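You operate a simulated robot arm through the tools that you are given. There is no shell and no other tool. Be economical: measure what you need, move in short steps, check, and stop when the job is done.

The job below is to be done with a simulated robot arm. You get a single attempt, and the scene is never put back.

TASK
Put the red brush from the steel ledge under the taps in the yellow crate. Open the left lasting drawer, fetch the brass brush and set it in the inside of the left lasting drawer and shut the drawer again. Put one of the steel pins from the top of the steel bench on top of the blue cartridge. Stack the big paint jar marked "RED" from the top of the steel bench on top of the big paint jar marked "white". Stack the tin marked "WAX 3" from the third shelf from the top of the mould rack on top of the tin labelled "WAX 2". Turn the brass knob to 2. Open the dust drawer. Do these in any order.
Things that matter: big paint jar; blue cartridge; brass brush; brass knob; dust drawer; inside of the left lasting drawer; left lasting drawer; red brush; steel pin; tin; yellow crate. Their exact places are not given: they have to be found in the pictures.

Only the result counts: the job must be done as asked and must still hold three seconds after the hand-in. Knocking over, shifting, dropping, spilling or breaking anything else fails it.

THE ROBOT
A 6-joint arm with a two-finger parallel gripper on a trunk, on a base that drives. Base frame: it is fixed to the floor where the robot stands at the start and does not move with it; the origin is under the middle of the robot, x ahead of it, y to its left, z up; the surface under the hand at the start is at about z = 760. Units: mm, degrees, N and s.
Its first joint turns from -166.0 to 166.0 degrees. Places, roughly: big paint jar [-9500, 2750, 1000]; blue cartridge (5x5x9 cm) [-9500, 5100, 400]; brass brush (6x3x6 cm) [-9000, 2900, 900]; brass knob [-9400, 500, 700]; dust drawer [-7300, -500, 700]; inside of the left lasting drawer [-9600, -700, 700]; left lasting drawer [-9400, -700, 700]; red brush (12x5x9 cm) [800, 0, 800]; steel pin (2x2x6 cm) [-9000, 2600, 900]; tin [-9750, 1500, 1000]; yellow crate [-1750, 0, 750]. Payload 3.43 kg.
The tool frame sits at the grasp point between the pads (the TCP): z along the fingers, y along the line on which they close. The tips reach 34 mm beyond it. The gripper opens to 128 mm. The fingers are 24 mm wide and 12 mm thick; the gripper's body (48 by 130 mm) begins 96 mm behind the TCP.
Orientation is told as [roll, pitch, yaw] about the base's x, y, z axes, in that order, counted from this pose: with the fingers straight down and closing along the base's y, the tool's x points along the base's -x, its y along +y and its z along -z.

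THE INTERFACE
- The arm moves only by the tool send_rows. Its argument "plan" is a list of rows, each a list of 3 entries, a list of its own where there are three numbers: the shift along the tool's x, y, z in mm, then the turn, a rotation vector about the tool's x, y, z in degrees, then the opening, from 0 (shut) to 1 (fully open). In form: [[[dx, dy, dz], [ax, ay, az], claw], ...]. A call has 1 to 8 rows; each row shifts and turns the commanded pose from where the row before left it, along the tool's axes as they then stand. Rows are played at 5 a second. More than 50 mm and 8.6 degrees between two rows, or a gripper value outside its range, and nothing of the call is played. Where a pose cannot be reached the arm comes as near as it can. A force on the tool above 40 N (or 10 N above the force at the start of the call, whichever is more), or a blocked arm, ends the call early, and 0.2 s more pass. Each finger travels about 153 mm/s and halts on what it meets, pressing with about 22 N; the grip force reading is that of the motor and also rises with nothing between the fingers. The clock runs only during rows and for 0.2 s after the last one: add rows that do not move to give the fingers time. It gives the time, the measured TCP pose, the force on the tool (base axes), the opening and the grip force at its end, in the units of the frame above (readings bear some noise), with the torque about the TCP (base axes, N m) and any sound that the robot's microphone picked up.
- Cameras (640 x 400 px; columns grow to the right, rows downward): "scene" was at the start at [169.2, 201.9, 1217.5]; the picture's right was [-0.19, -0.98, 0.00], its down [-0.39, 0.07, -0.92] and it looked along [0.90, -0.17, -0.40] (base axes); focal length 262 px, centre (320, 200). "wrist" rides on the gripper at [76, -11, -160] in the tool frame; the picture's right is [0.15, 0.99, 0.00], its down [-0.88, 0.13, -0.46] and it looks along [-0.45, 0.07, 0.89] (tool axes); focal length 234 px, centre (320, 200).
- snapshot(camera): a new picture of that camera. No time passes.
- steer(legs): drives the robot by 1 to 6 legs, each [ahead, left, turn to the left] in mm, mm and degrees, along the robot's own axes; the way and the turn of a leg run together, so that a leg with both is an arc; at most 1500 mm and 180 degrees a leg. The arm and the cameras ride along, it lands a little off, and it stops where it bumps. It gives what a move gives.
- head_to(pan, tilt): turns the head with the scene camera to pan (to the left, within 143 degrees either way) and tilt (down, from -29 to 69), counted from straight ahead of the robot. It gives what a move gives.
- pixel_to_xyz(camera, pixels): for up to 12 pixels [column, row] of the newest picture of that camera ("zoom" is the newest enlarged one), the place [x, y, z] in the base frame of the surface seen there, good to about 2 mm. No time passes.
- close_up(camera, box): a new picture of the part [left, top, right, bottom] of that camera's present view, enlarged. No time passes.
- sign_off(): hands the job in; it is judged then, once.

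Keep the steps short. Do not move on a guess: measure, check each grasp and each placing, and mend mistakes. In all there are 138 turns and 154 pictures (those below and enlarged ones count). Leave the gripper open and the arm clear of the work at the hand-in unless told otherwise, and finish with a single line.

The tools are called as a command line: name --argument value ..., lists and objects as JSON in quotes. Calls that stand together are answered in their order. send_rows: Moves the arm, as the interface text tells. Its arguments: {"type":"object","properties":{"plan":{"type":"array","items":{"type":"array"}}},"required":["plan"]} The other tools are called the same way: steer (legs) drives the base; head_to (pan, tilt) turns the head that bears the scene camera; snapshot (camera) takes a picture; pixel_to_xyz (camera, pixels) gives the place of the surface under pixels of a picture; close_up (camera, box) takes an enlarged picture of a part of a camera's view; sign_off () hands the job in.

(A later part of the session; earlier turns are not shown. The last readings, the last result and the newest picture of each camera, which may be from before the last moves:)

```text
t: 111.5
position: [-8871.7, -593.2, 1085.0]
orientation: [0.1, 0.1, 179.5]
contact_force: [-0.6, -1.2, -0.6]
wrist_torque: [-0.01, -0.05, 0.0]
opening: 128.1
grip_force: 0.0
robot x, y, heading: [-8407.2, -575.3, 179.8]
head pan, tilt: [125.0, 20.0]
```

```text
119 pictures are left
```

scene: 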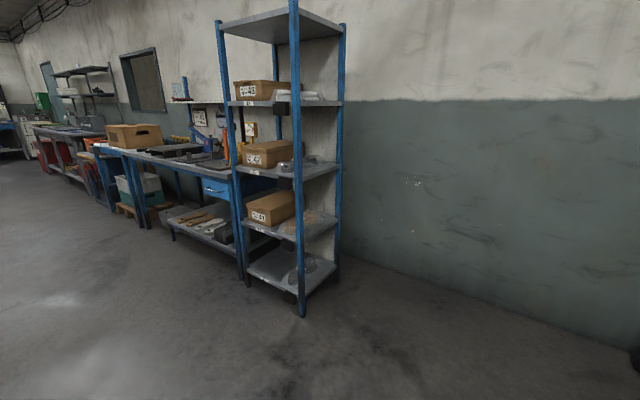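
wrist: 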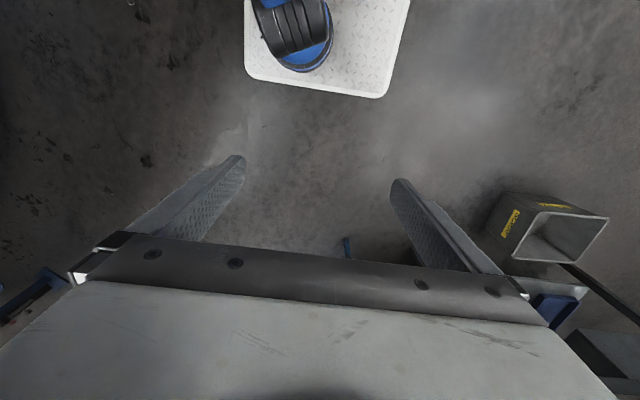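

Two drawers: left at (335,222), right at (427,221). Look close and measure the left handle.

head_to --pan 0 --tilt 30

close_up --camera "scene" --box '[270, 170, 430, 270]'

pixel_to_xyz --camera "zoom" --pixels '[[255, 217], [190, 216], [325, 216], [255, 190], [255, 240], [100, 140], [420, 140], [255, 120], [100, 265], [60, 110], [178, 202], [338, 202]]'

```text
t: 113.6
position: [-8871.2, -593.9, 1084.3]
orientation: [0.0, 0.1, 179.6]
contact_force: [0.2, -0.7, -0.7]
wrist_torque: [-0.01, -0.04, -0.01]
opening: 127.9
grip_force: 0.0
robot x, y, heading: [-8405.0, -577.8, 179.2]
head pan, tilt: [0.0, 30.0]
```

```text
4.00 times, centred on (350, 220) of scene
```

zoom: 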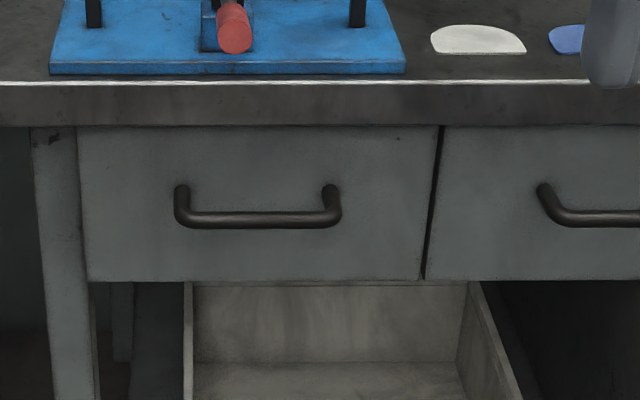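

```text
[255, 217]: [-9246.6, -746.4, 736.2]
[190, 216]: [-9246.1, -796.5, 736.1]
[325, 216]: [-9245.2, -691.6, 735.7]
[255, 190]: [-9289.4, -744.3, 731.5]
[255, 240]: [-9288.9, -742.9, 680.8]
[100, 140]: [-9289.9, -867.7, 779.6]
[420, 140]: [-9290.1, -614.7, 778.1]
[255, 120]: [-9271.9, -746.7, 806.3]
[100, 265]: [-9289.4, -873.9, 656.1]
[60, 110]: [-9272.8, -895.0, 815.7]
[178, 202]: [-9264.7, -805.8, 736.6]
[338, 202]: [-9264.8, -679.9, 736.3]
```

Left handle bar: x≈−9250, y −796…−690, z 735; drawer front at −9290. I'll bring the gripper forward 120 and turn it to point at the drawer, closing vertically (120° turn about one axis).

send_rows --plan '[[[-50, 0, 0], [0, 0, 0], 1], [[-50, 0, 0], [-4.95, -4.95, 4.95], 1], [[0, 0, 0], [-4.95, -4.95, 4.95], 1], [[0, 0, 0], [-4.95, -4.95, 4.95], 1], [[0, 0, 0], [-4.95, -4.95, 4.95], 1], [[0, 0, 0], [-4.95, -4.95, 4.95], 1], [[0, 0, 0], [-4.95, -4.95, 4.95], 1], [[0, 0, 0], [-4.95, -4.95, 4.95], 1]]'

send_rows --plan '[[[0, 0, 0], [-4.95, -4.95, 4.95], 1], [[0, 0, 0], [-4.95, -4.95, 4.95], 1], [[0, 0, 0], [-4.95, -4.95, 4.95], 1], [[0, 0, 0], [-4.95, -4.95, 4.95], 1], [[0, 0, 0], [-4.95, -4.95, 4.95], 1], [[0, 0, 0], [-4.95, -4.95, 4.95], 1], [[0, 0, 0], [-4.95, -4.95, 4.95], 0.4], [[0, 0, 0], [0, 0, 0], 0.4]]'

snapshot --camera "scene"

snapshot --camera "wrist"

```text
t: 115.4
position: [-8971.4, -593.0, 1084.1]
orientation: [45.0, -19.4, 134.3]
contact_force: [0.6, 0.0, -0.3]
wrist_torque: [0.04, 0.03, 0.0]
opening: 127.9
grip_force: 0.0
robot x, y, heading: [-8408.6, -577.1, 179.5]
head pan, tilt: [0.0, 30.0]
```

```text
t: 117.2
position: [-8971.8, -588.3, 1087.9]
orientation: [88.1, -1.8, 91.3]
contact_force: [0.8, -0.4, -0.2]
wrist_torque: [0.03, -0.02, 0.01]
opening: 51.2
grip_force: 0.2
out of reach, approached as far as the arm can: row 7
robot x, y, heading: [-8406.9, -574.9, 179.3]
head pan, tilt: [0.0, 30.0]
```

```text
117 pictures are left
```

scene: 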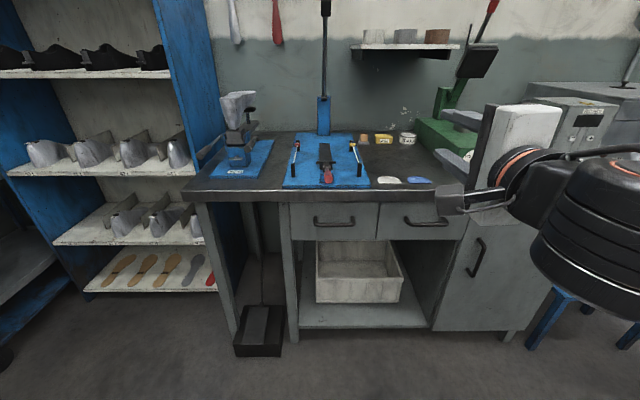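

```text
116 pictures are left
```

wrist: 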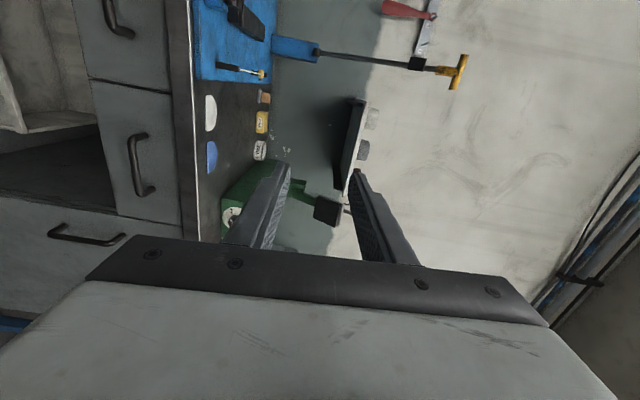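

Gripper now points at the bench, closing vertically (tool y up, z forward). Lower it 352 and shift left 156, staying back from the bench.

send_rows --plan '[[[19, -44, 2], [0, 0, 0], 0.4], [[19, -44, 2], [0, 0, 0], 0.4], [[19, -44, 2], [0, 0, 0], 0.4], [[19, -44, 2], [0, 0, 0], 0.4], [[19, -44, 2], [0, 0, 0], 0.4], [[19, -44, 2], [0, 0, 0], 0.4], [[19, -44, 2], [0, 0, 0], 0.4], [[20, -45, 2], [0, 0, 0], 0.4]]'

snapshot --camera "scene"

snapshot --camera "wrist"

```text
t: 119.0
position: [-8959.1, -522.5, 985.9]
orientation: [87.7, -2.0, 91.5]
contact_force: [0.1, 0.1, -0.1]
wrist_torque: [0.0, 0.03, 0.02]
opening: 51.0
grip_force: 0.1
out of reach, approached as far as the arm can: row 1, 2, 3, 4, 5, 6, 7, 8
robot x, y, heading: [-8409.1, -578.6, 179.7]
head pan, tilt: [0.0, 30.0]
```

```text
115 pictures are left
```

scene: 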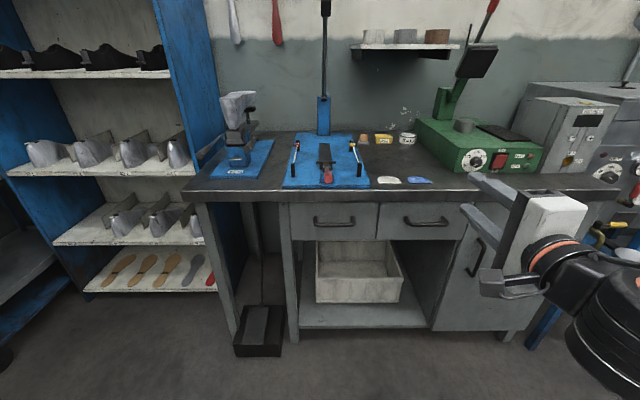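

```text
114 pictures are left
```

wrist: 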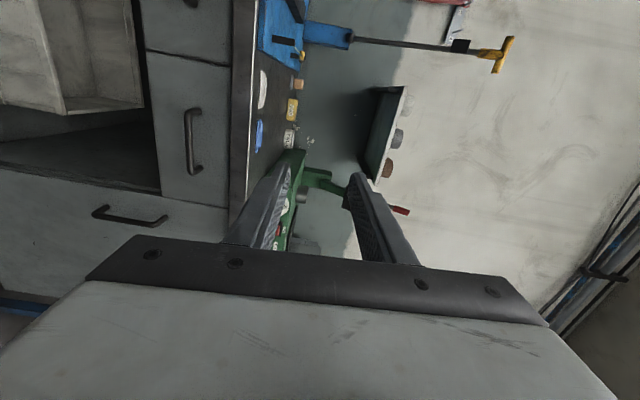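

The wrist is too folded so near to the trunk. Extend forward 130 (still 150 short of the bench edge) and see whether it catches up.

send_rows --plan '[[[0, 0, 45], [0, 0, 0], 0.4], [[0, 0, 45], [0, 0, 0], 0.4], [[0, 0, 40], [0, 0, 0], 0.4], [[0, 0, 0], [0, 0, 0], 0.4], [[0, 0, 0], [0, 0, 0], 0.4]]'

snapshot --camera "scene"

```text
t: 120.2
position: [-9073.5, -513.3, 994.9]
orientation: [87.9, -1.9, 91.3]
contact_force: [-0.5, 0.1, 1.1]
wrist_torque: [0.02, 0.02, 0.01]
opening: 51.2
grip_force: 0.1
out of reach, approached as far as the arm can: row 1, 2
robot x, y, heading: [-8406.5, -579.0, 179.6]
head pan, tilt: [0.0, 30.0]
```

```text
113 pictures are left
```

scene: 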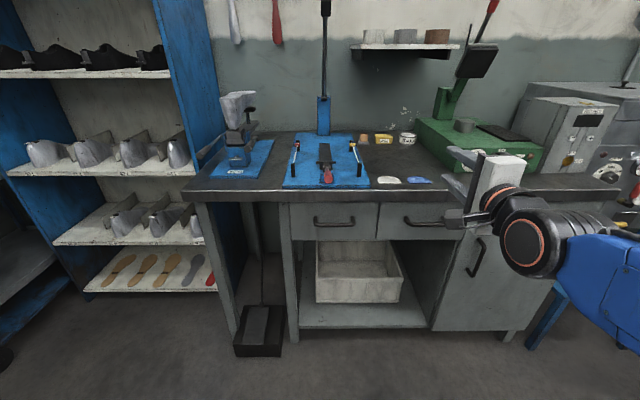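

Reach is recovered. Now go down and left in smaller rows.

send_rows --plan '[[[0, -45, 5], [0, 0, 0], 0.4], [[0, -45, 5], [0, 0, 0], 0.4], [[0, -45, 5], [0, 0, 0], 0.4], [[0, -45, 5], [0, 0, 0], 0.4], [[0, -45, 5], [0, 0, 0], 0.4], [[0, -30, 5], [0, 0, 0], 0.4]]'

send_rows --plan '[[[45, 0, 0], [0, 0, 0], 0.4], [[45, 0, 0], [0, 0, 0], 0.4], [[45, 0, 0], [0, 0, 0], 0.4], [[45, 0, 0], [0, 0, 0], 0.4], [[45, 0, 0], [0, 0, 0], 0.4]]'

snapshot --camera "scene"

snapshot --camera "wrist"

```text
t: 121.6
position: [-9187.2, -510.2, 891.5]
orientation: [87.8, -1.9, 91.3]
contact_force: [0.1, -0.7, -0.3]
wrist_torque: [-0.01, 0.0, 0.0]
opening: 51.4
grip_force: 0.0
out of reach, approached as far as the arm can: row 1, 2, 3, 4, 5, 6
robot x, y, heading: [-8405.9, -572.2, 179.6]
head pan, tilt: [0.0, 30.0]
```

```text
t: 122.8
position: [-9182.9, -730.8, 880.9]
orientation: [87.9, -1.8, 91.1]
contact_force: [0.0, 0.1, 0.1]
wrist_torque: [0.01, 0.01, 0.01]
opening: 51.3
grip_force: 0.1
robot x, y, heading: [-8406.4, -576.3, 179.7]
head pan, tilt: [0.0, 30.0]
```

```text
112 pictures are left
```

scene: 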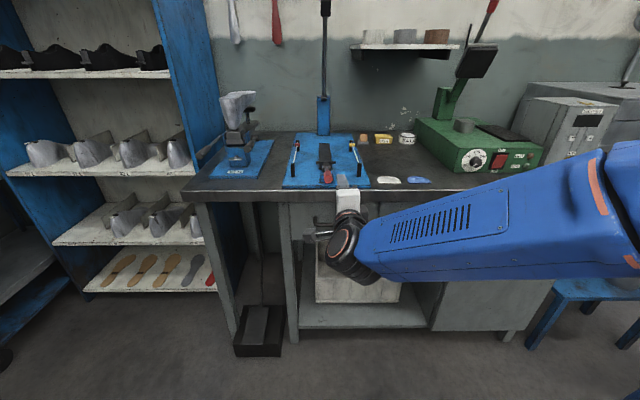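

```text
111 pictures are left
```

wrist: 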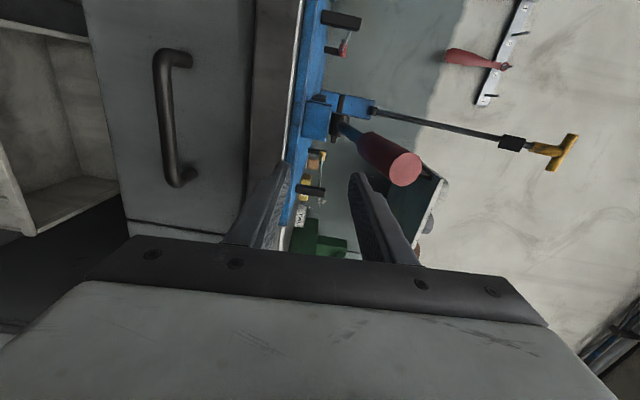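

The wrist limits a level gripper when near. Better: stand further back and in line with the drawer (aisle behind me is free at y≈−760), and tilt the gripper down ~30°. Drive back 230 and left 150.

steer --legs '[[-230, 150, 0.4]]'

send_rows --plan '[[[0, -30, 20], [8, 0, 0], 0.4], [[0, -30, 20], [8, 0, 0], 0.4], [[0, -20, 10], [8, 0, 0], 0.4], [[0, 0, 0], [6, 0, 0], 0.4]]'

snapshot --camera "scene"

```text
t: 123.5
position: [-9179.3, -737.9, 881.9]
orientation: [87.9, -1.9, 91.5]
contact_force: [0.6, 0.7, 0.0]
wrist_torque: [-0.01, -0.01, 0.01]
opening: 51.2
grip_force: 0.1
robot x, y, heading: [-8404.7, -581.5, 179.7]
head pan, tilt: [0.0, 30.0]
stopped in leg 1: the robot was blocked; the commanded pose is now the measured one
```

```text
t: 124.5
position: [-9214.2, -736.1, 794.7]
orientation: [58.0, -1.8, 91.6]
contact_force: [-0.9, -0.3, 0.3]
wrist_torque: [0.02, -0.03, 0.03]
opening: 51.2
grip_force: 0.0
robot x, y, heading: [-8404.6, -581.4, 179.8]
head pan, tilt: [0.0, 30.0]
```

```text
110 pictures are left
```

scene: 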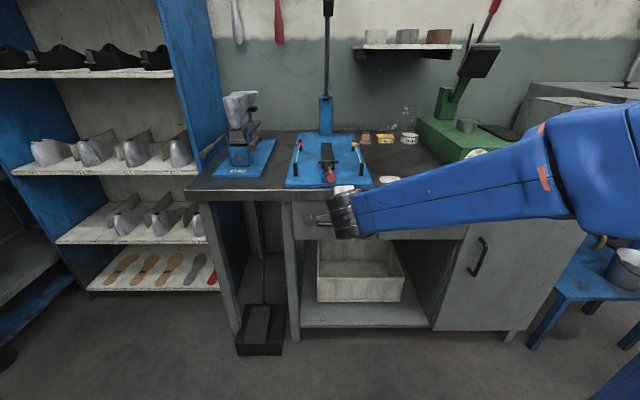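

Blocked at once going back, probably by the grey bin behind me. Check it over the right shoulder before going on.

head_to --pan -143 --tilt 45

snapshot --camera "scene"

head_to --pan 143 --tilt 45

snapshot --camera "scene"

```text
t: 126.8
position: [-9215.6, -735.7, 794.5]
orientation: [58.1, -1.9, 91.5]
contact_force: [0.1, -0.3, 0.5]
wrist_torque: [0.03, 0.0, 0.02]
opening: 51.5
grip_force: 0.1
robot x, y, heading: [-8405.0, -578.5, 179.7]
head pan, tilt: [-143.0, 45.0]
```

```text
109 pictures are left
```

scene: 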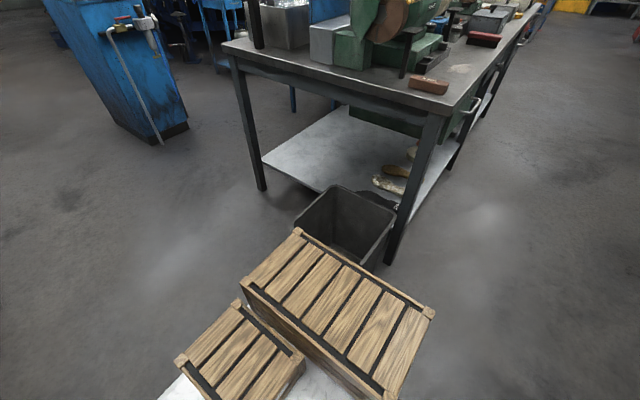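

```text
t: 130.7
position: [-9215.8, -735.5, 794.9]
orientation: [58.1, -1.9, 91.4]
contact_force: [-0.7, -0.2, 0.5]
wrist_torque: [0.02, -0.02, -0.03]
opening: 51.5
grip_force: 0.1
robot x, y, heading: [-8402.0, -580.0, 179.8]
head pan, tilt: [143.0, 45.0]
```

```text
108 pictures are left
```

scene: 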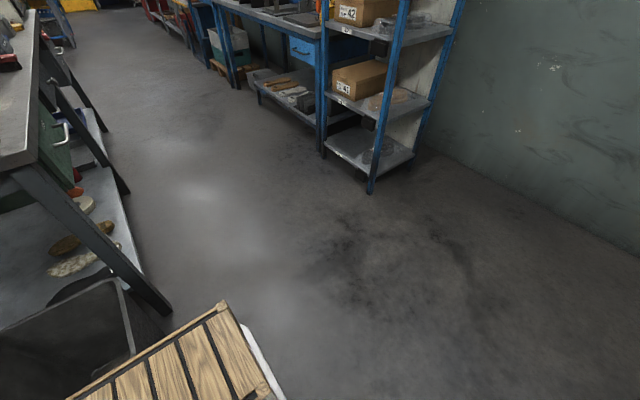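

The bin is right behind me, still upright. In the earlier view a green drawer with a grey handle hangs under the bench, facing −y — likely the dust drawer. Measure bin and that drawer.

pixel_to_xyz --camera "scene" --pixels '[[117, 283], [133, 352], [60, 128], [72, 170], [95, 135], [100, 215], [160, 300], [60, 60], [45, 120], [225, 305], [60, 150], [20, 315]]'

close_up --camera "scene" --box '[0, 0, 160, 220]'

```text
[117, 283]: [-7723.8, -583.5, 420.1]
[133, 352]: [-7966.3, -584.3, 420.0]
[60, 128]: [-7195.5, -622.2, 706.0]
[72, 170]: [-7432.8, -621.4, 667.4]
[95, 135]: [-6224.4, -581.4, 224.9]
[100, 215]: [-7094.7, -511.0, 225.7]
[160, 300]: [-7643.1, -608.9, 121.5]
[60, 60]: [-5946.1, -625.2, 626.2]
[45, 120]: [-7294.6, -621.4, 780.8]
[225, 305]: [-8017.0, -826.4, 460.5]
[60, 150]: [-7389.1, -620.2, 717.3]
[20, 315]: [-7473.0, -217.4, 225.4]
```

```text
1.82 times, centred on (80, 110) of scene
```

zoom: 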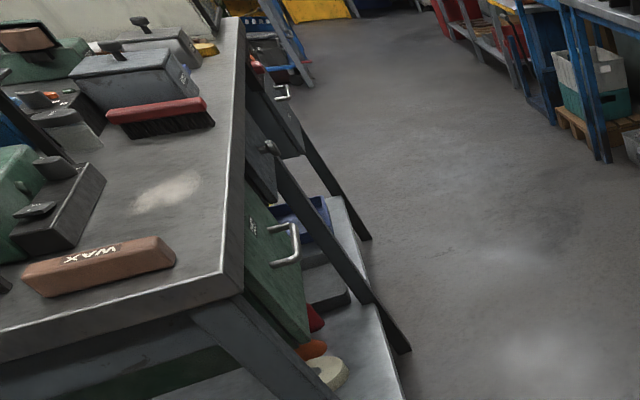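

Bin occupies x −7966…−7724 up to y −584, so I must stand at y ≲ −880 to back up. Retract the hand 70, slide left 305, then back 150.

send_rows --plan '[[[0, 0, -40], [0, 0, 0], 0.4], [[0, 0, -40], [0, 0, 0], 0.4]]'

steer --legs '[[0, 305, 0], [-150, 0, 0]]'

head_to --pan 0 --tilt 30

snapshot --camera "wrist"

```text
t: 131.3
position: [-9147.0, -734.5, 838.2]
orientation: [58.0, -2.0, 91.6]
contact_force: [0.2, -0.5, 0.0]
wrist_torque: [0.02, 0.02, -0.01]
opening: 51.4
grip_force: 0.0
robot x, y, heading: [-8402.5, -580.0, 179.8]
head pan, tilt: [143.0, 45.0]
```

```text
t: 134.4
position: [-8995.2, -1045.6, 837.5]
orientation: [58.0, -1.9, 91.8]
contact_force: [-0.3, -1.3, 0.1]
wrist_torque: [-0.02, 0.0, -0.02]
opening: 51.2
grip_force: 0.1
robot x, y, heading: [-8255.5, -889.7, -179.9]
head pan, tilt: [143.0, 45.0]
```

```text
t: 136.6
position: [-8996.4, -1045.0, 837.3]
orientation: [57.9, -1.8, 91.9]
contact_force: [-0.3, -0.2, -0.2]
wrist_torque: [0.03, -0.04, 0.02]
opening: 51.0
grip_force: 0.1
robot x, y, heading: [-8251.5, -887.2, -180.2]
head pan, tilt: [0.0, 30.0]
```

```text
106 pictures are left
```

wrist: 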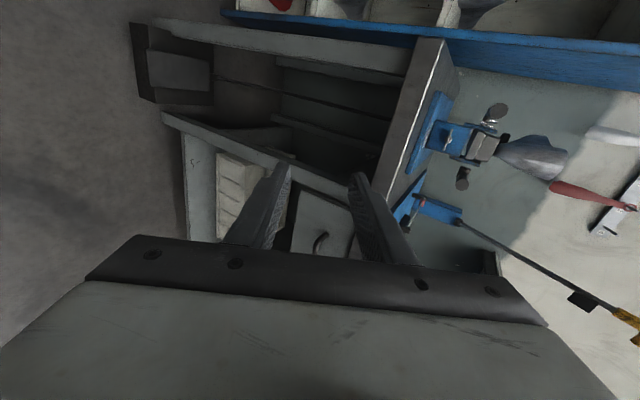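

Now level the tilt to ~15° and bring the hand in front of the handle, 60 mm short of it.

send_rows --plan '[[[-45, 0, 0], [-8, 0, 0], 0.4], [[-45, 0, 0], [-8, 0, 0], 0.4], [[-42, -8, 35], [0, 0, -0.5], 0.4], [[-42, -8, 35], [0, 0, -0.5], 0.4], [[-42, -8, 35], [0, 0, -0.5], 0.4], [[-42, -8, 30], [0, 0, -0.5], 0.4], [[-42, -8, 25], [0, 0, 0], 0.4], [[0, -7, 20], [0, 0, 0], 0.4]]'

snapshot --camera "wrist"

snapshot --camera "scene"

```text
refused: row 3 steps farther than a row can; nothing moved
```

```text
105 pictures are left
```

wrist: 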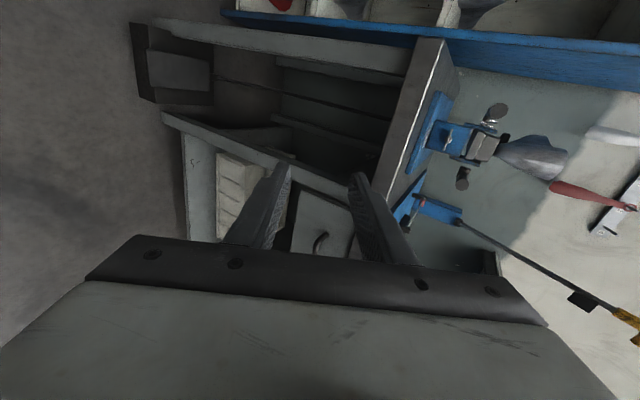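

```text
104 pictures are left
```

scene: 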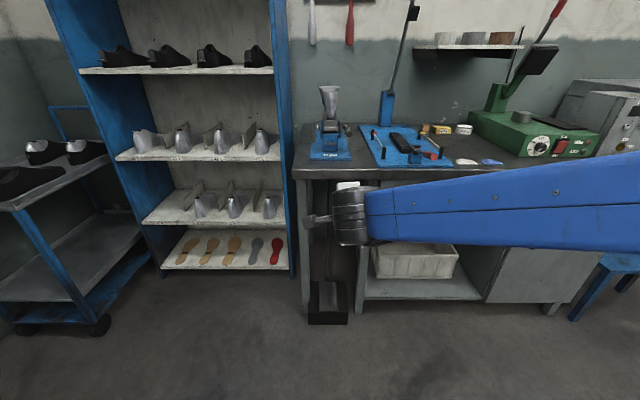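

Rows were too long. Split it.

send_rows --plan '[[[-45, 0, 0], [-8, 0, 0], 0.4], [[-45, 0, 0], [-8, 0, 0], 0.4], [[-45, -7, 0], [0, 0, 0], 0.4], [[-45, -10, 0], [0, 0, 0], 0.4], [[-45, -10, 0], [0, 0, 0], 0.4], [[-45, -10, 0], [0, 0, 0], 0.4], [[-31, -10, 0], [0, 0, 0], 0.4], [[0, 0, 40], [0, 0, 0], 0.4]]'

send_rows --plan '[[[0, 0, 45], [0, 0, 0], 0.4], [[0, 0, 45], [0, 0, 0], 0.4], [[0, 0, 45], [0, 0, 0], 0.4], [[0, 0, 15], [0, 0, 0], 0.4]]'

snapshot --camera "wrist"

```text
t: 138.4
position: [-9054.0, -745.0, 820.2]
orientation: [74.1, -2.0, 91.8]
contact_force: [-0.8, 0.3, 0.7]
wrist_torque: [-0.03, -0.03, 0.0]
opening: 51.1
grip_force: 0.2
out of reach, approached as far as the arm can: row 3, 4, 5, 6, 7
robot x, y, heading: [-8252.3, -885.3, -179.8]
head pan, tilt: [0.0, 30.0]
```

```text
t: 139.4
position: [-9198.8, -748.5, 778.1]
orientation: [74.0, -2.0, 91.9]
contact_force: [-0.6, -0.1, 1.0]
wrist_torque: [0.0, 0.0, -0.02]
opening: 51.2
grip_force: 0.0
robot x, y, heading: [-8255.7, -885.6, -179.8]
head pan, tilt: [0.0, 30.0]
```

```text
103 pictures are left
```

wrist: 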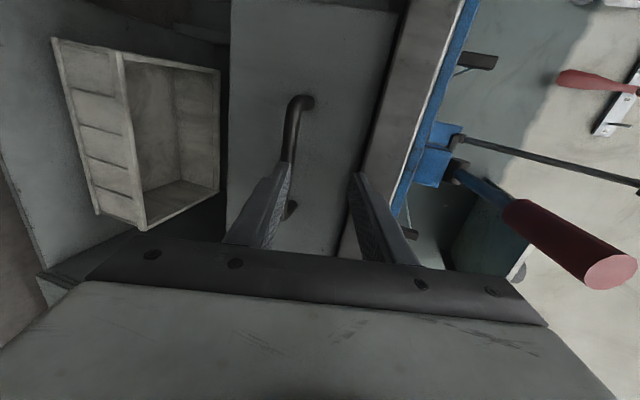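

The bar (left in this view = lower) is 27 mm below the finger midline and 63 mm ahead. Lower 27, then advance 50.

send_rows --plan '[[[0, -27, 0], [0, 0, 0], 0.4], [[0, 0, 0], [0, 0, 0], 0.35], [[0, 0, 25], [0, 0, 0], 0.35], [[0, 0, 24], [0, 0, 0], 0.35], [[0, 0, 0], [0, 0, 0], 0.35]]'

snapshot --camera "wrist"

```text
t: 140.6
position: [-9238.3, -748.8, 738.6]
orientation: [74.0, -1.9, 91.8]
contact_force: [-0.7, 0.0, -0.5]
wrist_torque: [-0.02, 0.02, -0.03]
opening: 44.7
grip_force: 0.0
robot x, y, heading: [-8251.1, -884.4, -179.8]
head pan, tilt: [0.0, 30.0]
```

```text
102 pictures are left
```

wrist: 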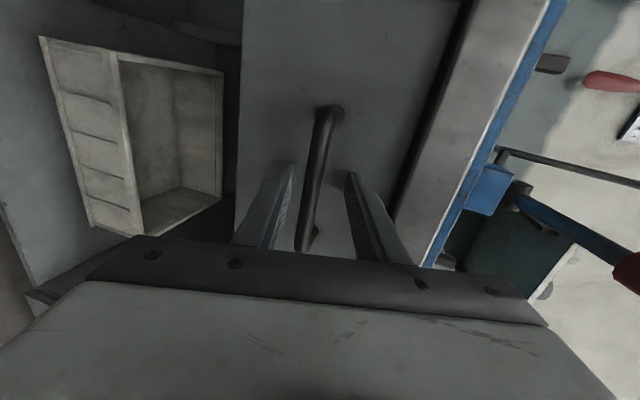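

The bar lies between the fingers. Close.

send_rows --plan '[[[0, 0, 0], [0, 0, 0], 0.05], [[0, 0, 0], [0, 0, 0], 0.05], [[0, 0, 0], [0, 0, 0], 0.05]]'

```text
t: 141.4
position: [-9238.2, -748.8, 737.4]
orientation: [73.7, -1.9, 91.9]
contact_force: [14.8, -1.8, -27.5]
wrist_torque: [-0.29, -0.42, -0.35]
opening: 23.1
grip_force: 14.8
robot x, y, heading: [-8254.3, -880.7, -179.9]
head pan, tilt: [0.0, 30.0]
```

Lower finger touches first: the bar is ~5 mm below the midline. Shift down 5 and close.

send_rows --plan '[[[0, -3, 0], [0, 0, 0], 0.1], [[0, -3, 0], [0, 0, 0], 0.05], [[0, 0, 0], [0, 0, 0], 0], [[0, 0, 0], [0, 0, 0], 0]]'

```text
t: 142.4
position: [-9236.3, -747.0, 733.3]
orientation: [74.0, -1.8, 92.0]
contact_force: [-1.2, -4.5, -17.0]
wrist_torque: [-1.11, -0.18, -0.24]
opening: 14.6
grip_force: 44.8
robot x, y, heading: [-8251.6, -883.6, -180.1]
head pan, tilt: [0.0, 30.0]
```

Gripped (14.6 mm). Pull 40 mm straight back with the arm to test.

send_rows --plan '[[[0, -4.5, -14], [0, 0, 0], 0], [[0, -4, -14.5], [0, 0, 0], 0], [[0, -4, -14.5], [0, 0, 0], 0]]'

snapshot --camera "wrist"

```text
t: 143.2
position: [-9191.1, -747.3, 735.0]
orientation: [74.3, -2.0, 92.0]
contact_force: [-0.9, -21.9, -9.2]
wrist_torque: [-1.09, -0.07, -0.37]
opening: 14.8
grip_force: 45.4
robot x, y, heading: [-8254.4, -884.8, -180.0]
head pan, tilt: [0.0, 30.0]
```

```text
101 pictures are left
```

wrist: 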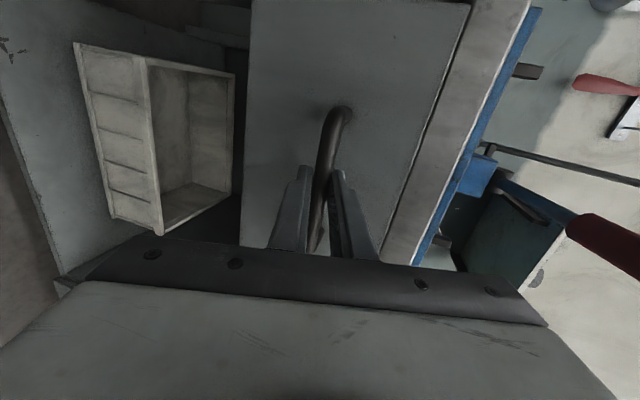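

The drawer is coming. Pull 190 more by driving the base back.

steer --legs '[[-190, 0, 0]]'

snapshot --camera "scene"

```text
t: 144.8
position: [-8998.4, -746.1, 733.6]
orientation: [74.1, -2.0, 91.7]
contact_force: [-0.7, -27.9, 1.1]
wrist_torque: [-1.2, 0.06, 0.2]
opening: 14.6
grip_force: 44.8
robot x, y, heading: [-8058.4, -883.8, -180.1]
head pan, tilt: [0.0, 30.0]
```

```text
100 pictures are left
```

scene: 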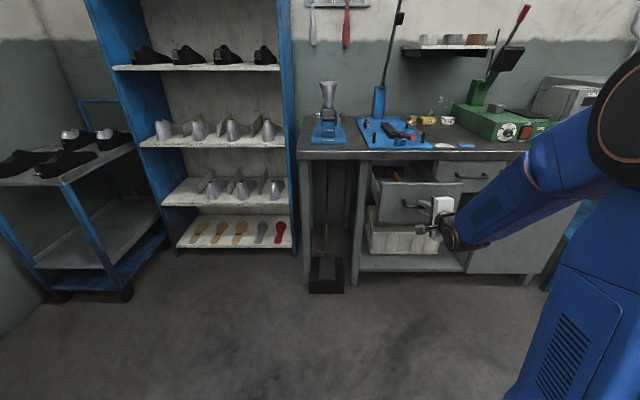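

Drawer is open ~235 mm. Let go and back out, then check.

send_rows --plan '[[[0, 0, 0], [0, 0, 0], 0.4], [[0, 0, 0], [0, 0, 0], 0.4], [[0, 0, -40], [0, 0, 0], 0.4], [[0, 0, -45], [0, 0, 0], 0.4], [[0, 30, 0], [0, 0, 0], 0.4], [[0, 45, 0], [0, 0, 0], 0.4], [[0, 45, 0], [0, 0, 0], 0.4], [[0, 45, 0], [0, 0, 0], 0.4]]'

close_up --camera "scene" --box '[330, 110, 490, 270]'

snapshot --camera "wrist"

```text
t: 146.6
position: [-8960.6, -751.8, 915.3]
orientation: [74.0, -1.9, 91.8]
contact_force: [0.1, 0.1, -0.5]
wrist_torque: [-0.03, 0.0, 0.01]
opening: 51.6
grip_force: 0.1
robot x, y, heading: [-8060.1, -881.4, -179.8]
head pan, tilt: [0.0, 30.0]
```

```text
2.50 times, centred on (410, 190) of scene
```

zoom: 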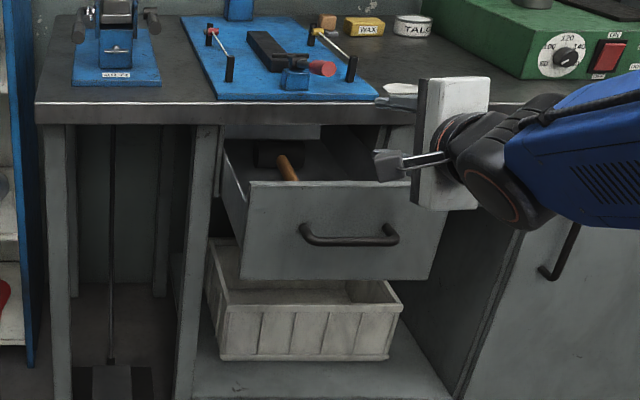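

```text
98 pictures are left
```

wrist: 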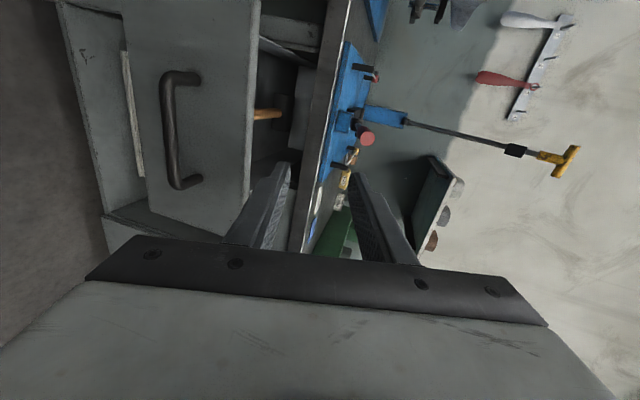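

Drawer open, hammer inside, nothing disturbed. The gripper is level, so the dust drawer comes next. Look at the aisle behind-left.

head_to --pan 140 --tilt 32

snapshot --camera "scene"

pixel_to_xyz --camera "scene" --pixels '[[40, 160], [60, 180], [30, 110], [300, 200], [360, 260], [200, 120], [100, 60], [250, 160], [330, 120], [420, 300]]'

```text
t: 148.8
position: [-8959.7, -750.8, 913.5]
orientation: [74.1, -1.9, 91.8]
contact_force: [0.1, 0.0, 0.6]
wrist_torque: [0.0, 0.04, 0.01]
opening: 51.0
grip_force: 0.1
robot x, y, heading: [-8062.7, -886.4, -179.9]
head pan, tilt: [140.0, 32.0]
```

```text
97 pictures are left
```

scene: 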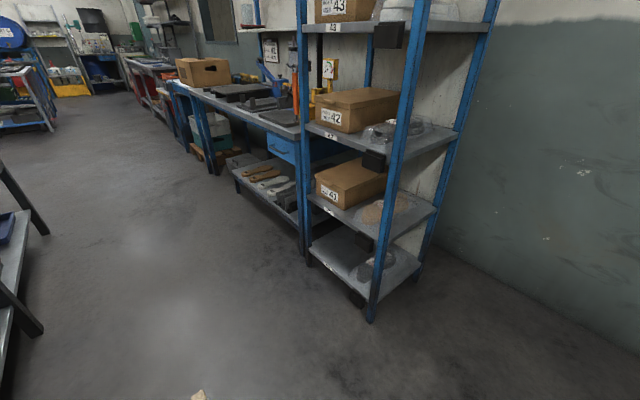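

```text
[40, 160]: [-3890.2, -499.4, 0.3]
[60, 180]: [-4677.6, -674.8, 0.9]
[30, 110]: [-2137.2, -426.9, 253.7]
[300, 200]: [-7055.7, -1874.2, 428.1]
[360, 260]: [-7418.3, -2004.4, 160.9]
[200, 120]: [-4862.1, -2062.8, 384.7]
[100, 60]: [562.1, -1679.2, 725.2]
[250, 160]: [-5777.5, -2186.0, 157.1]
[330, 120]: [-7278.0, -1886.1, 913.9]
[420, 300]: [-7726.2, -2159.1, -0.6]
```

Rack front is at y≈−1874 for x>−7450. I'll stand at about (−7800,−1560) facing +y. Drive left, turn right 90°, slide right 250.

steer --legs '[[0, 670, 0], [0, 0, -90], [0, -250, 0]]'

head_to --pan -30 --tilt 30

snapshot --camera "scene"

```text
t: 158.0
position: [-7648.8, -679.4, 914.0]
orientation: [74.1, -1.9, -4.7]
contact_force: [0.0, -0.4, -0.2]
wrist_torque: [0.01, 0.02, 0.02]
opening: 51.2
grip_force: 0.1
robot x, y, heading: [-7881.7, -1559.6, 83.6]
head pan, tilt: [140.0, 32.0]
stopped in leg 3: the robot was blocked; the commanded pose is now the measured one
```

```text
t: 160.6
position: [-7648.5, -678.5, 915.7]
orientation: [74.1, -1.9, -4.7]
contact_force: [0.8, -1.0, 0.5]
wrist_torque: [-0.01, 0.02, 0.0]
opening: 51.3
grip_force: 0.1
robot x, y, heading: [-7884.2, -1557.4, 83.4]
head pan, tilt: [-30.0, 30.0]
```

```text
96 pictures are left
```

scene: 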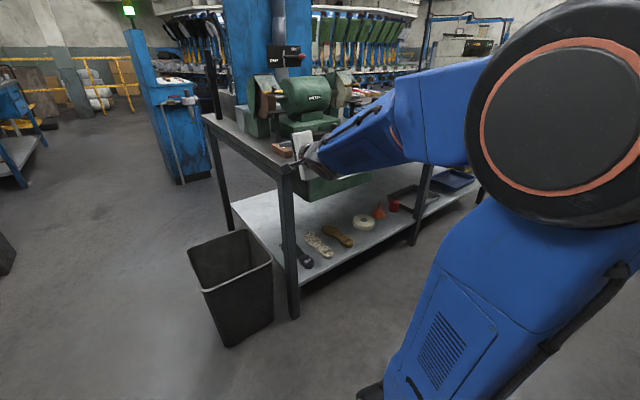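

Something touched at the right rear – presumably the rack foot. Check the rack.

head_to --pan -128 --tilt 30

snapshot --camera "scene"

pixel_to_xyz --camera "scene" --pixels '[[320, 200], [320, 300], [400, 200], [250, 300], [480, 300], [300, 370]]'

```text
t: 162.3
position: [-7648.1, -679.6, 914.8]
orientation: [74.1, -1.9, -4.7]
contact_force: [0.1, 0.6, -0.4]
wrist_torque: [-0.03, 0.03, 0.03]
opening: 51.3
grip_force: 0.1
robot x, y, heading: [-7884.9, -1560.8, 83.6]
head pan, tilt: [-128.0, 30.0]
```

```text
95 pictures are left
```

scene: 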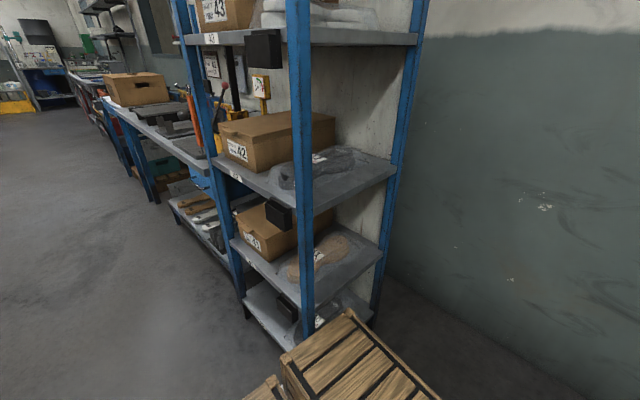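

```text
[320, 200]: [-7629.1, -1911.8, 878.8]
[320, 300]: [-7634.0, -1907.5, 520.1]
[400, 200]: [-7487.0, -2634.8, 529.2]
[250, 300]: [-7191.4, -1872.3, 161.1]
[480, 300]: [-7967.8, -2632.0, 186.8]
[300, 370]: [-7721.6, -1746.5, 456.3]
```

Rack is intact; its post (−7640,−1905) blocked me. Draw the arm back 150, go ahead 130, straighten, slide right 240 clear of the rack.

send_rows --plan '[[[0, -10, -40], [0, 0, 0], 0.4], [[0, -10, -40], [0, 0, 0], 0.4], [[0, -10, -40], [0, 0, 0], 0.4], [[0, -10, -30], [0, 0, 0], 0.4]]'

steer --legs '[[125, 0, 0], [0, 0, 6], [0, -220, 0]]'

head_to --pan -15 --tilt 38

snapshot --camera "scene"

snapshot --camera "wrist"

```text
t: 163.3
position: [-7660.2, -836.1, 916.8]
orientation: [74.0, -1.9, -4.8]
contact_force: [-0.4, 0.3, -0.4]
wrist_torque: [0.0, 0.02, -0.01]
opening: 51.1
grip_force: 0.1
robot x, y, heading: [-7882.2, -1555.7, 83.6]
head pan, tilt: [-128.0, 30.0]
```

```text
t: 164.8
position: [-7648.9, -704.6, 917.2]
orientation: [74.0, -2.0, -4.7]
contact_force: [0.4, 0.6, 0.4]
wrist_torque: [0.0, -0.03, 0.0]
opening: 51.3
grip_force: 0.0
robot x, y, heading: [-7868.8, -1425.9, 84.1]
head pan, tilt: [-128.0, 30.0]
stopped in leg 2: the robot was blocked; the commanded pose is now the measured one
```

```text
t: 166.7
position: [-7648.2, -705.2, 917.1]
orientation: [73.9, -1.9, -4.6]
contact_force: [-0.9, -0.4, 1.3]
wrist_torque: [0.0, 0.02, -0.01]
opening: 51.4
grip_force: 0.1
robot x, y, heading: [-7868.0, -1426.7, 83.6]
head pan, tilt: [-15.0, 38.0]
```

```text
94 pictures are left
```

scene: 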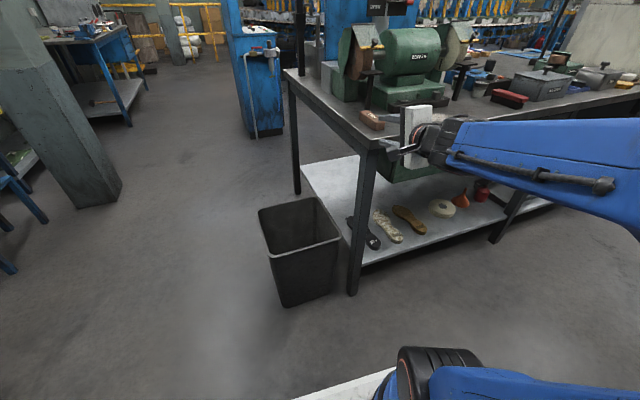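

```text
93 pictures are left
```

wrist: 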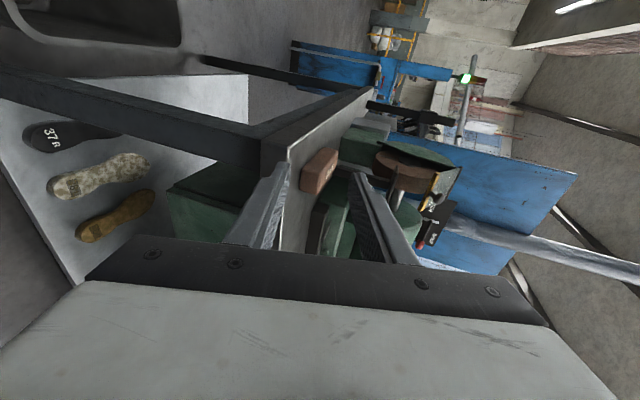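

Still touching the rack when turning left. Better: turn right to heading ≈48° (rear swings away from the rack) and step to about (−7800,−1300); the drawer handle is then ~800 mm ahead.

steer --legs '[[30, 0, 0], [0, 0, -35], [105, 34, 0]]'

head_to --pan 20 --tilt 35

snapshot --camera "scene"

snapshot --camera "wrist"

```text
t: 170.0
position: [-7228.3, -830.6, 916.8]
orientation: [73.9, -1.8, -39.4]
contact_force: [-0.7, -0.9, 0.9]
wrist_torque: [0.02, -0.02, 0.01]
opening: 51.3
grip_force: 0.2
robot x, y, heading: [-7822.5, -1296.3, 48.8]
head pan, tilt: [-15.0, 38.0]
```

```text
t: 171.0
position: [-7230.1, -831.0, 916.8]
orientation: [74.0, -1.9, -39.3]
contact_force: [-0.6, 0.1, -0.2]
wrist_torque: [-0.01, -0.01, -0.01]
opening: 51.0
grip_force: 0.1
robot x, y, heading: [-7819.8, -1298.0, 48.7]
head pan, tilt: [20.0, 35.0]
```

```text
92 pictures are left
```

scene: 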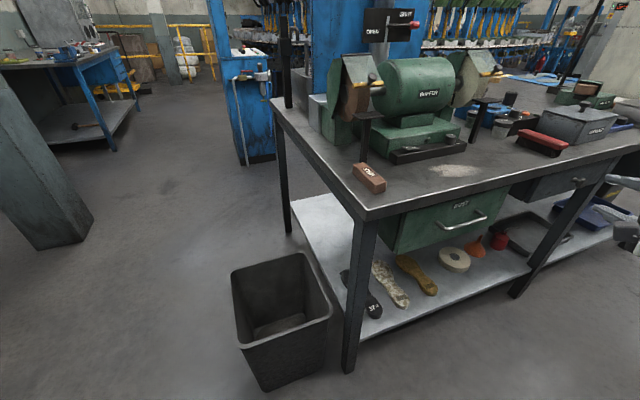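

```text
91 pictures are left
```

wrist: 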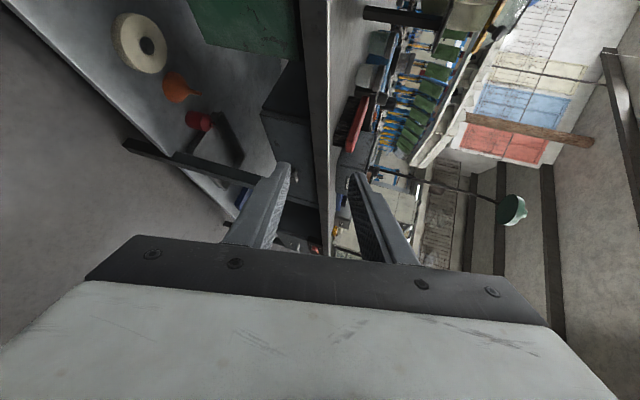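

The green drawer labelled "DUST" with handle at (463,220). Zoom and measure.

close_up --camera "scene" --box '[370, 170, 530, 270]'

pixel_to_xyz --camera "zoom" --pixels '[[295, 228], [385, 211], [470, 186], [385, 190], [385, 235], [340, 221], [430, 199], [360, 140], [550, 150], [150, 260], [300, 150], [450, 255]]'

```text
4.00 times, centred on (450, 220) of scene
```

zoom: 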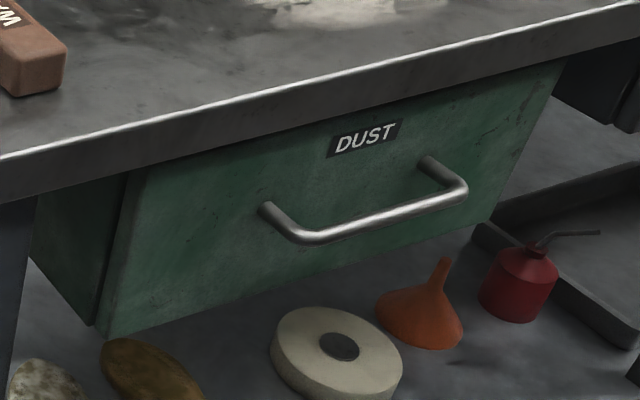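

```text
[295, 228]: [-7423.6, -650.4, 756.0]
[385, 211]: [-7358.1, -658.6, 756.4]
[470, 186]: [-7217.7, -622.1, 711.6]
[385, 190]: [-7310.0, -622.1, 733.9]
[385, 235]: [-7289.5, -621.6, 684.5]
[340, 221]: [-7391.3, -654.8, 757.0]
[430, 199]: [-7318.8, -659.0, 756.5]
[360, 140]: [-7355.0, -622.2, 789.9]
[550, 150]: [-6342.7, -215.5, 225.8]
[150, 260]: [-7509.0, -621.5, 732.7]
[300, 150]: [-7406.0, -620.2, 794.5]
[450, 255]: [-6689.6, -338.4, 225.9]
```

Handle bar: y≈−656, z≈755, x −7425…−7300, drawer front y −622. First turn the gripper 40° left so it points along +y and tilt to ~30° down.

send_rows --plan '[[[0, 0, 0], [0, 7.75, -2.2], 0.4], [[0, 0, 0], [0, 7.75, -2.2], 0.4], [[0, 0, 0], [0, 7.75, -2.2], 0.4], [[0, 0, 0], [0, 7.75, -2.2], 0.4], [[0, 0, 0], [0, 7.75, -2.2], 0.4], [[0, 0, 0], [7, 0, 0], 0.4], [[0, 0, 0], [7, 0, 0], 0.4]]'

snapshot --camera "scene"

```text
t: 172.6
position: [-7228.4, -831.4, 916.6]
orientation: [58.7, -1.4, 0.8]
contact_force: [-0.8, -0.4, -0.1]
wrist_torque: [0.02, 0.01, -0.01]
opening: 51.2
grip_force: 0.0
robot x, y, heading: [-7823.2, -1296.3, 48.9]
head pan, tilt: [20.0, 35.0]
```

```text
89 pictures are left
```

scene: 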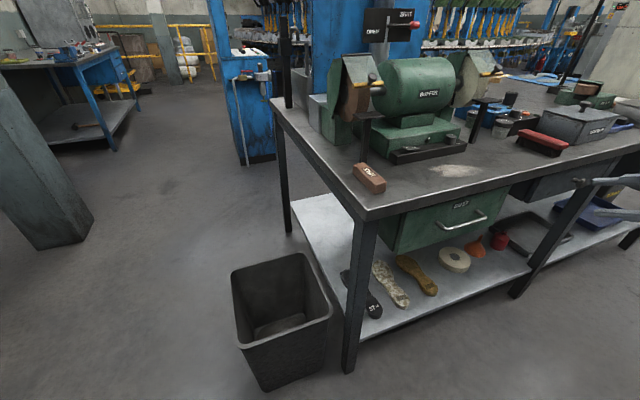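

Tool now points +y, 31° down. Move to a point 75 mm short of the bar.

send_rows --plan '[[[45, -16, 0], [0, 0, 0], 0.4], [[45, -16, 0], [0, 0, 0], 0.4], [[44, -15, 0], [0, 0, 0], 0.4], [[0, 0, 40], [0, 0, 0], 0.4], [[0, 0, 40], [0, 0, 0], 0.3], [[0, 0, 40], [0, 0, 0], 0.3], [[0, 0, 39], [0, 0, 0], 0.3], [[0, 0, 0], [0, 0, 0], 0.3]]'

snapshot --camera "wrist"

snapshot --camera "scene"

```text
t: 174.4
position: [-7364.0, -720.3, 789.9]
orientation: [58.8, -1.3, 0.9]
contact_force: [0.2, 0.4, 0.2]
wrist_torque: [0.01, 0.01, 0.02]
opening: 38.6
grip_force: 0.0
robot x, y, heading: [-7822.8, -1296.9, 48.9]
head pan, tilt: [20.0, 35.0]
```

```text
88 pictures are left
```

wrist: 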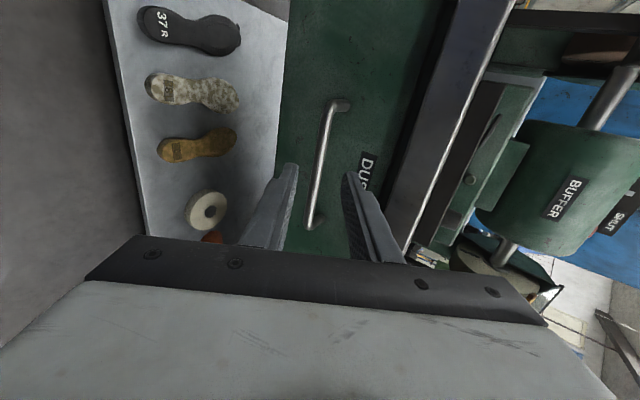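

```text
87 pictures are left
```

scene: 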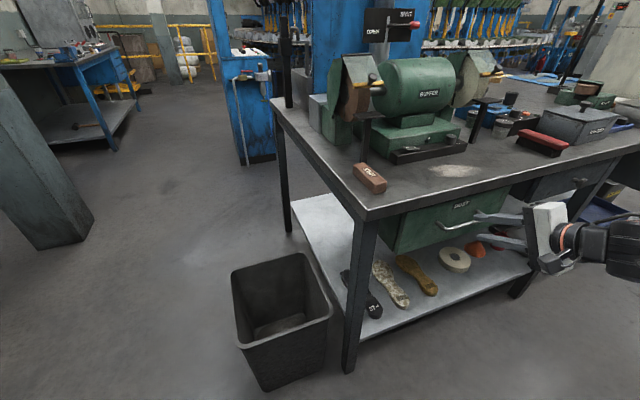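

Locate the bar in the wrist view for exact alignment.

pixel_to_xyz --camera "wrist" --pixels '[[325, 140], [320, 170], [314, 205], [350, 104], [300, 140]]'

```text
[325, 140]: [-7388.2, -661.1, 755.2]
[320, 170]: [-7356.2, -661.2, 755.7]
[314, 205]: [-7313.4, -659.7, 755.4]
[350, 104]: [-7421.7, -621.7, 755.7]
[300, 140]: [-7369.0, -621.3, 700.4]
```

Bar centre ≈(−7368,−657,753): on the midline, 73 mm ahead. Advance 53 and close.

send_rows --plan '[[[3, 0, 27], [0, 0, 0], 0.26], [[0, 0, 26], [0, 0, 0], 0.26], [[0, 0, 0], [0, 0, 0], 0.1], [[0, 0, 0], [0, 0, 0], 0], [[0, 0, 0], [0, 0, 0], 0]]'

snapshot --camera "wrist"

```text
t: 175.6
position: [-7368.5, -675.3, 761.2]
orientation: [58.7, -1.3, 0.8]
contact_force: [0.2, -17.1, -21.5]
wrist_torque: [-0.64, 0.59, -1.2]
opening: 12.0
grip_force: 44.9
robot x, y, heading: [-7823.7, -1298.6, 48.9]
head pan, tilt: [20.0, 35.0]
```

```text
86 pictures are left
```

wrist: 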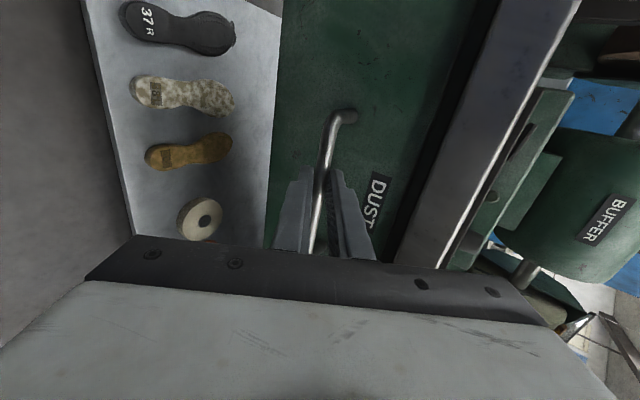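

Bar held. Pull 7×30 mm along −y.

send_rows --plan '[[[0, -15.6, -25.7], [0, 0, 0], 0], [[0, -15.6, -25.7], [0, 0, 0], 0], [[0, -15.6, -25.7], [0, 0, 0], 0], [[0, -15.6, -25.7], [0, 0, 0], 0], [[0, -15.6, -25.7], [0, 0, 0], 0], [[0, -15.6, -25.7], [0, 0, 0], 0], [[0, -15.6, -25.7], [0, 0, 0], 0]]'

snapshot --camera "scene"

```text
t: 176.2
position: [-7366.8, -721.6, 761.7]
orientation: [58.7, -1.2, 1.0]
contact_force: [0.8, 0.2, -5.0]
wrist_torque: [-0.16, 0.6, -1.25]
opening: 11.9
grip_force: 44.9
robot x, y, heading: [-7825.6, -1298.1, 48.8]
head pan, tilt: [20.0, 35.0]
stopped in row 2: the force on the tool passed its limit at 45 N (the readings are from after the stop); the commanded pose is now the measured one
```

```text
85 pictures are left
```

scene: 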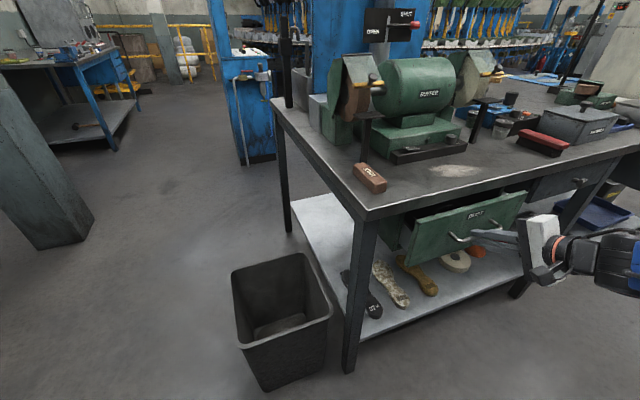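

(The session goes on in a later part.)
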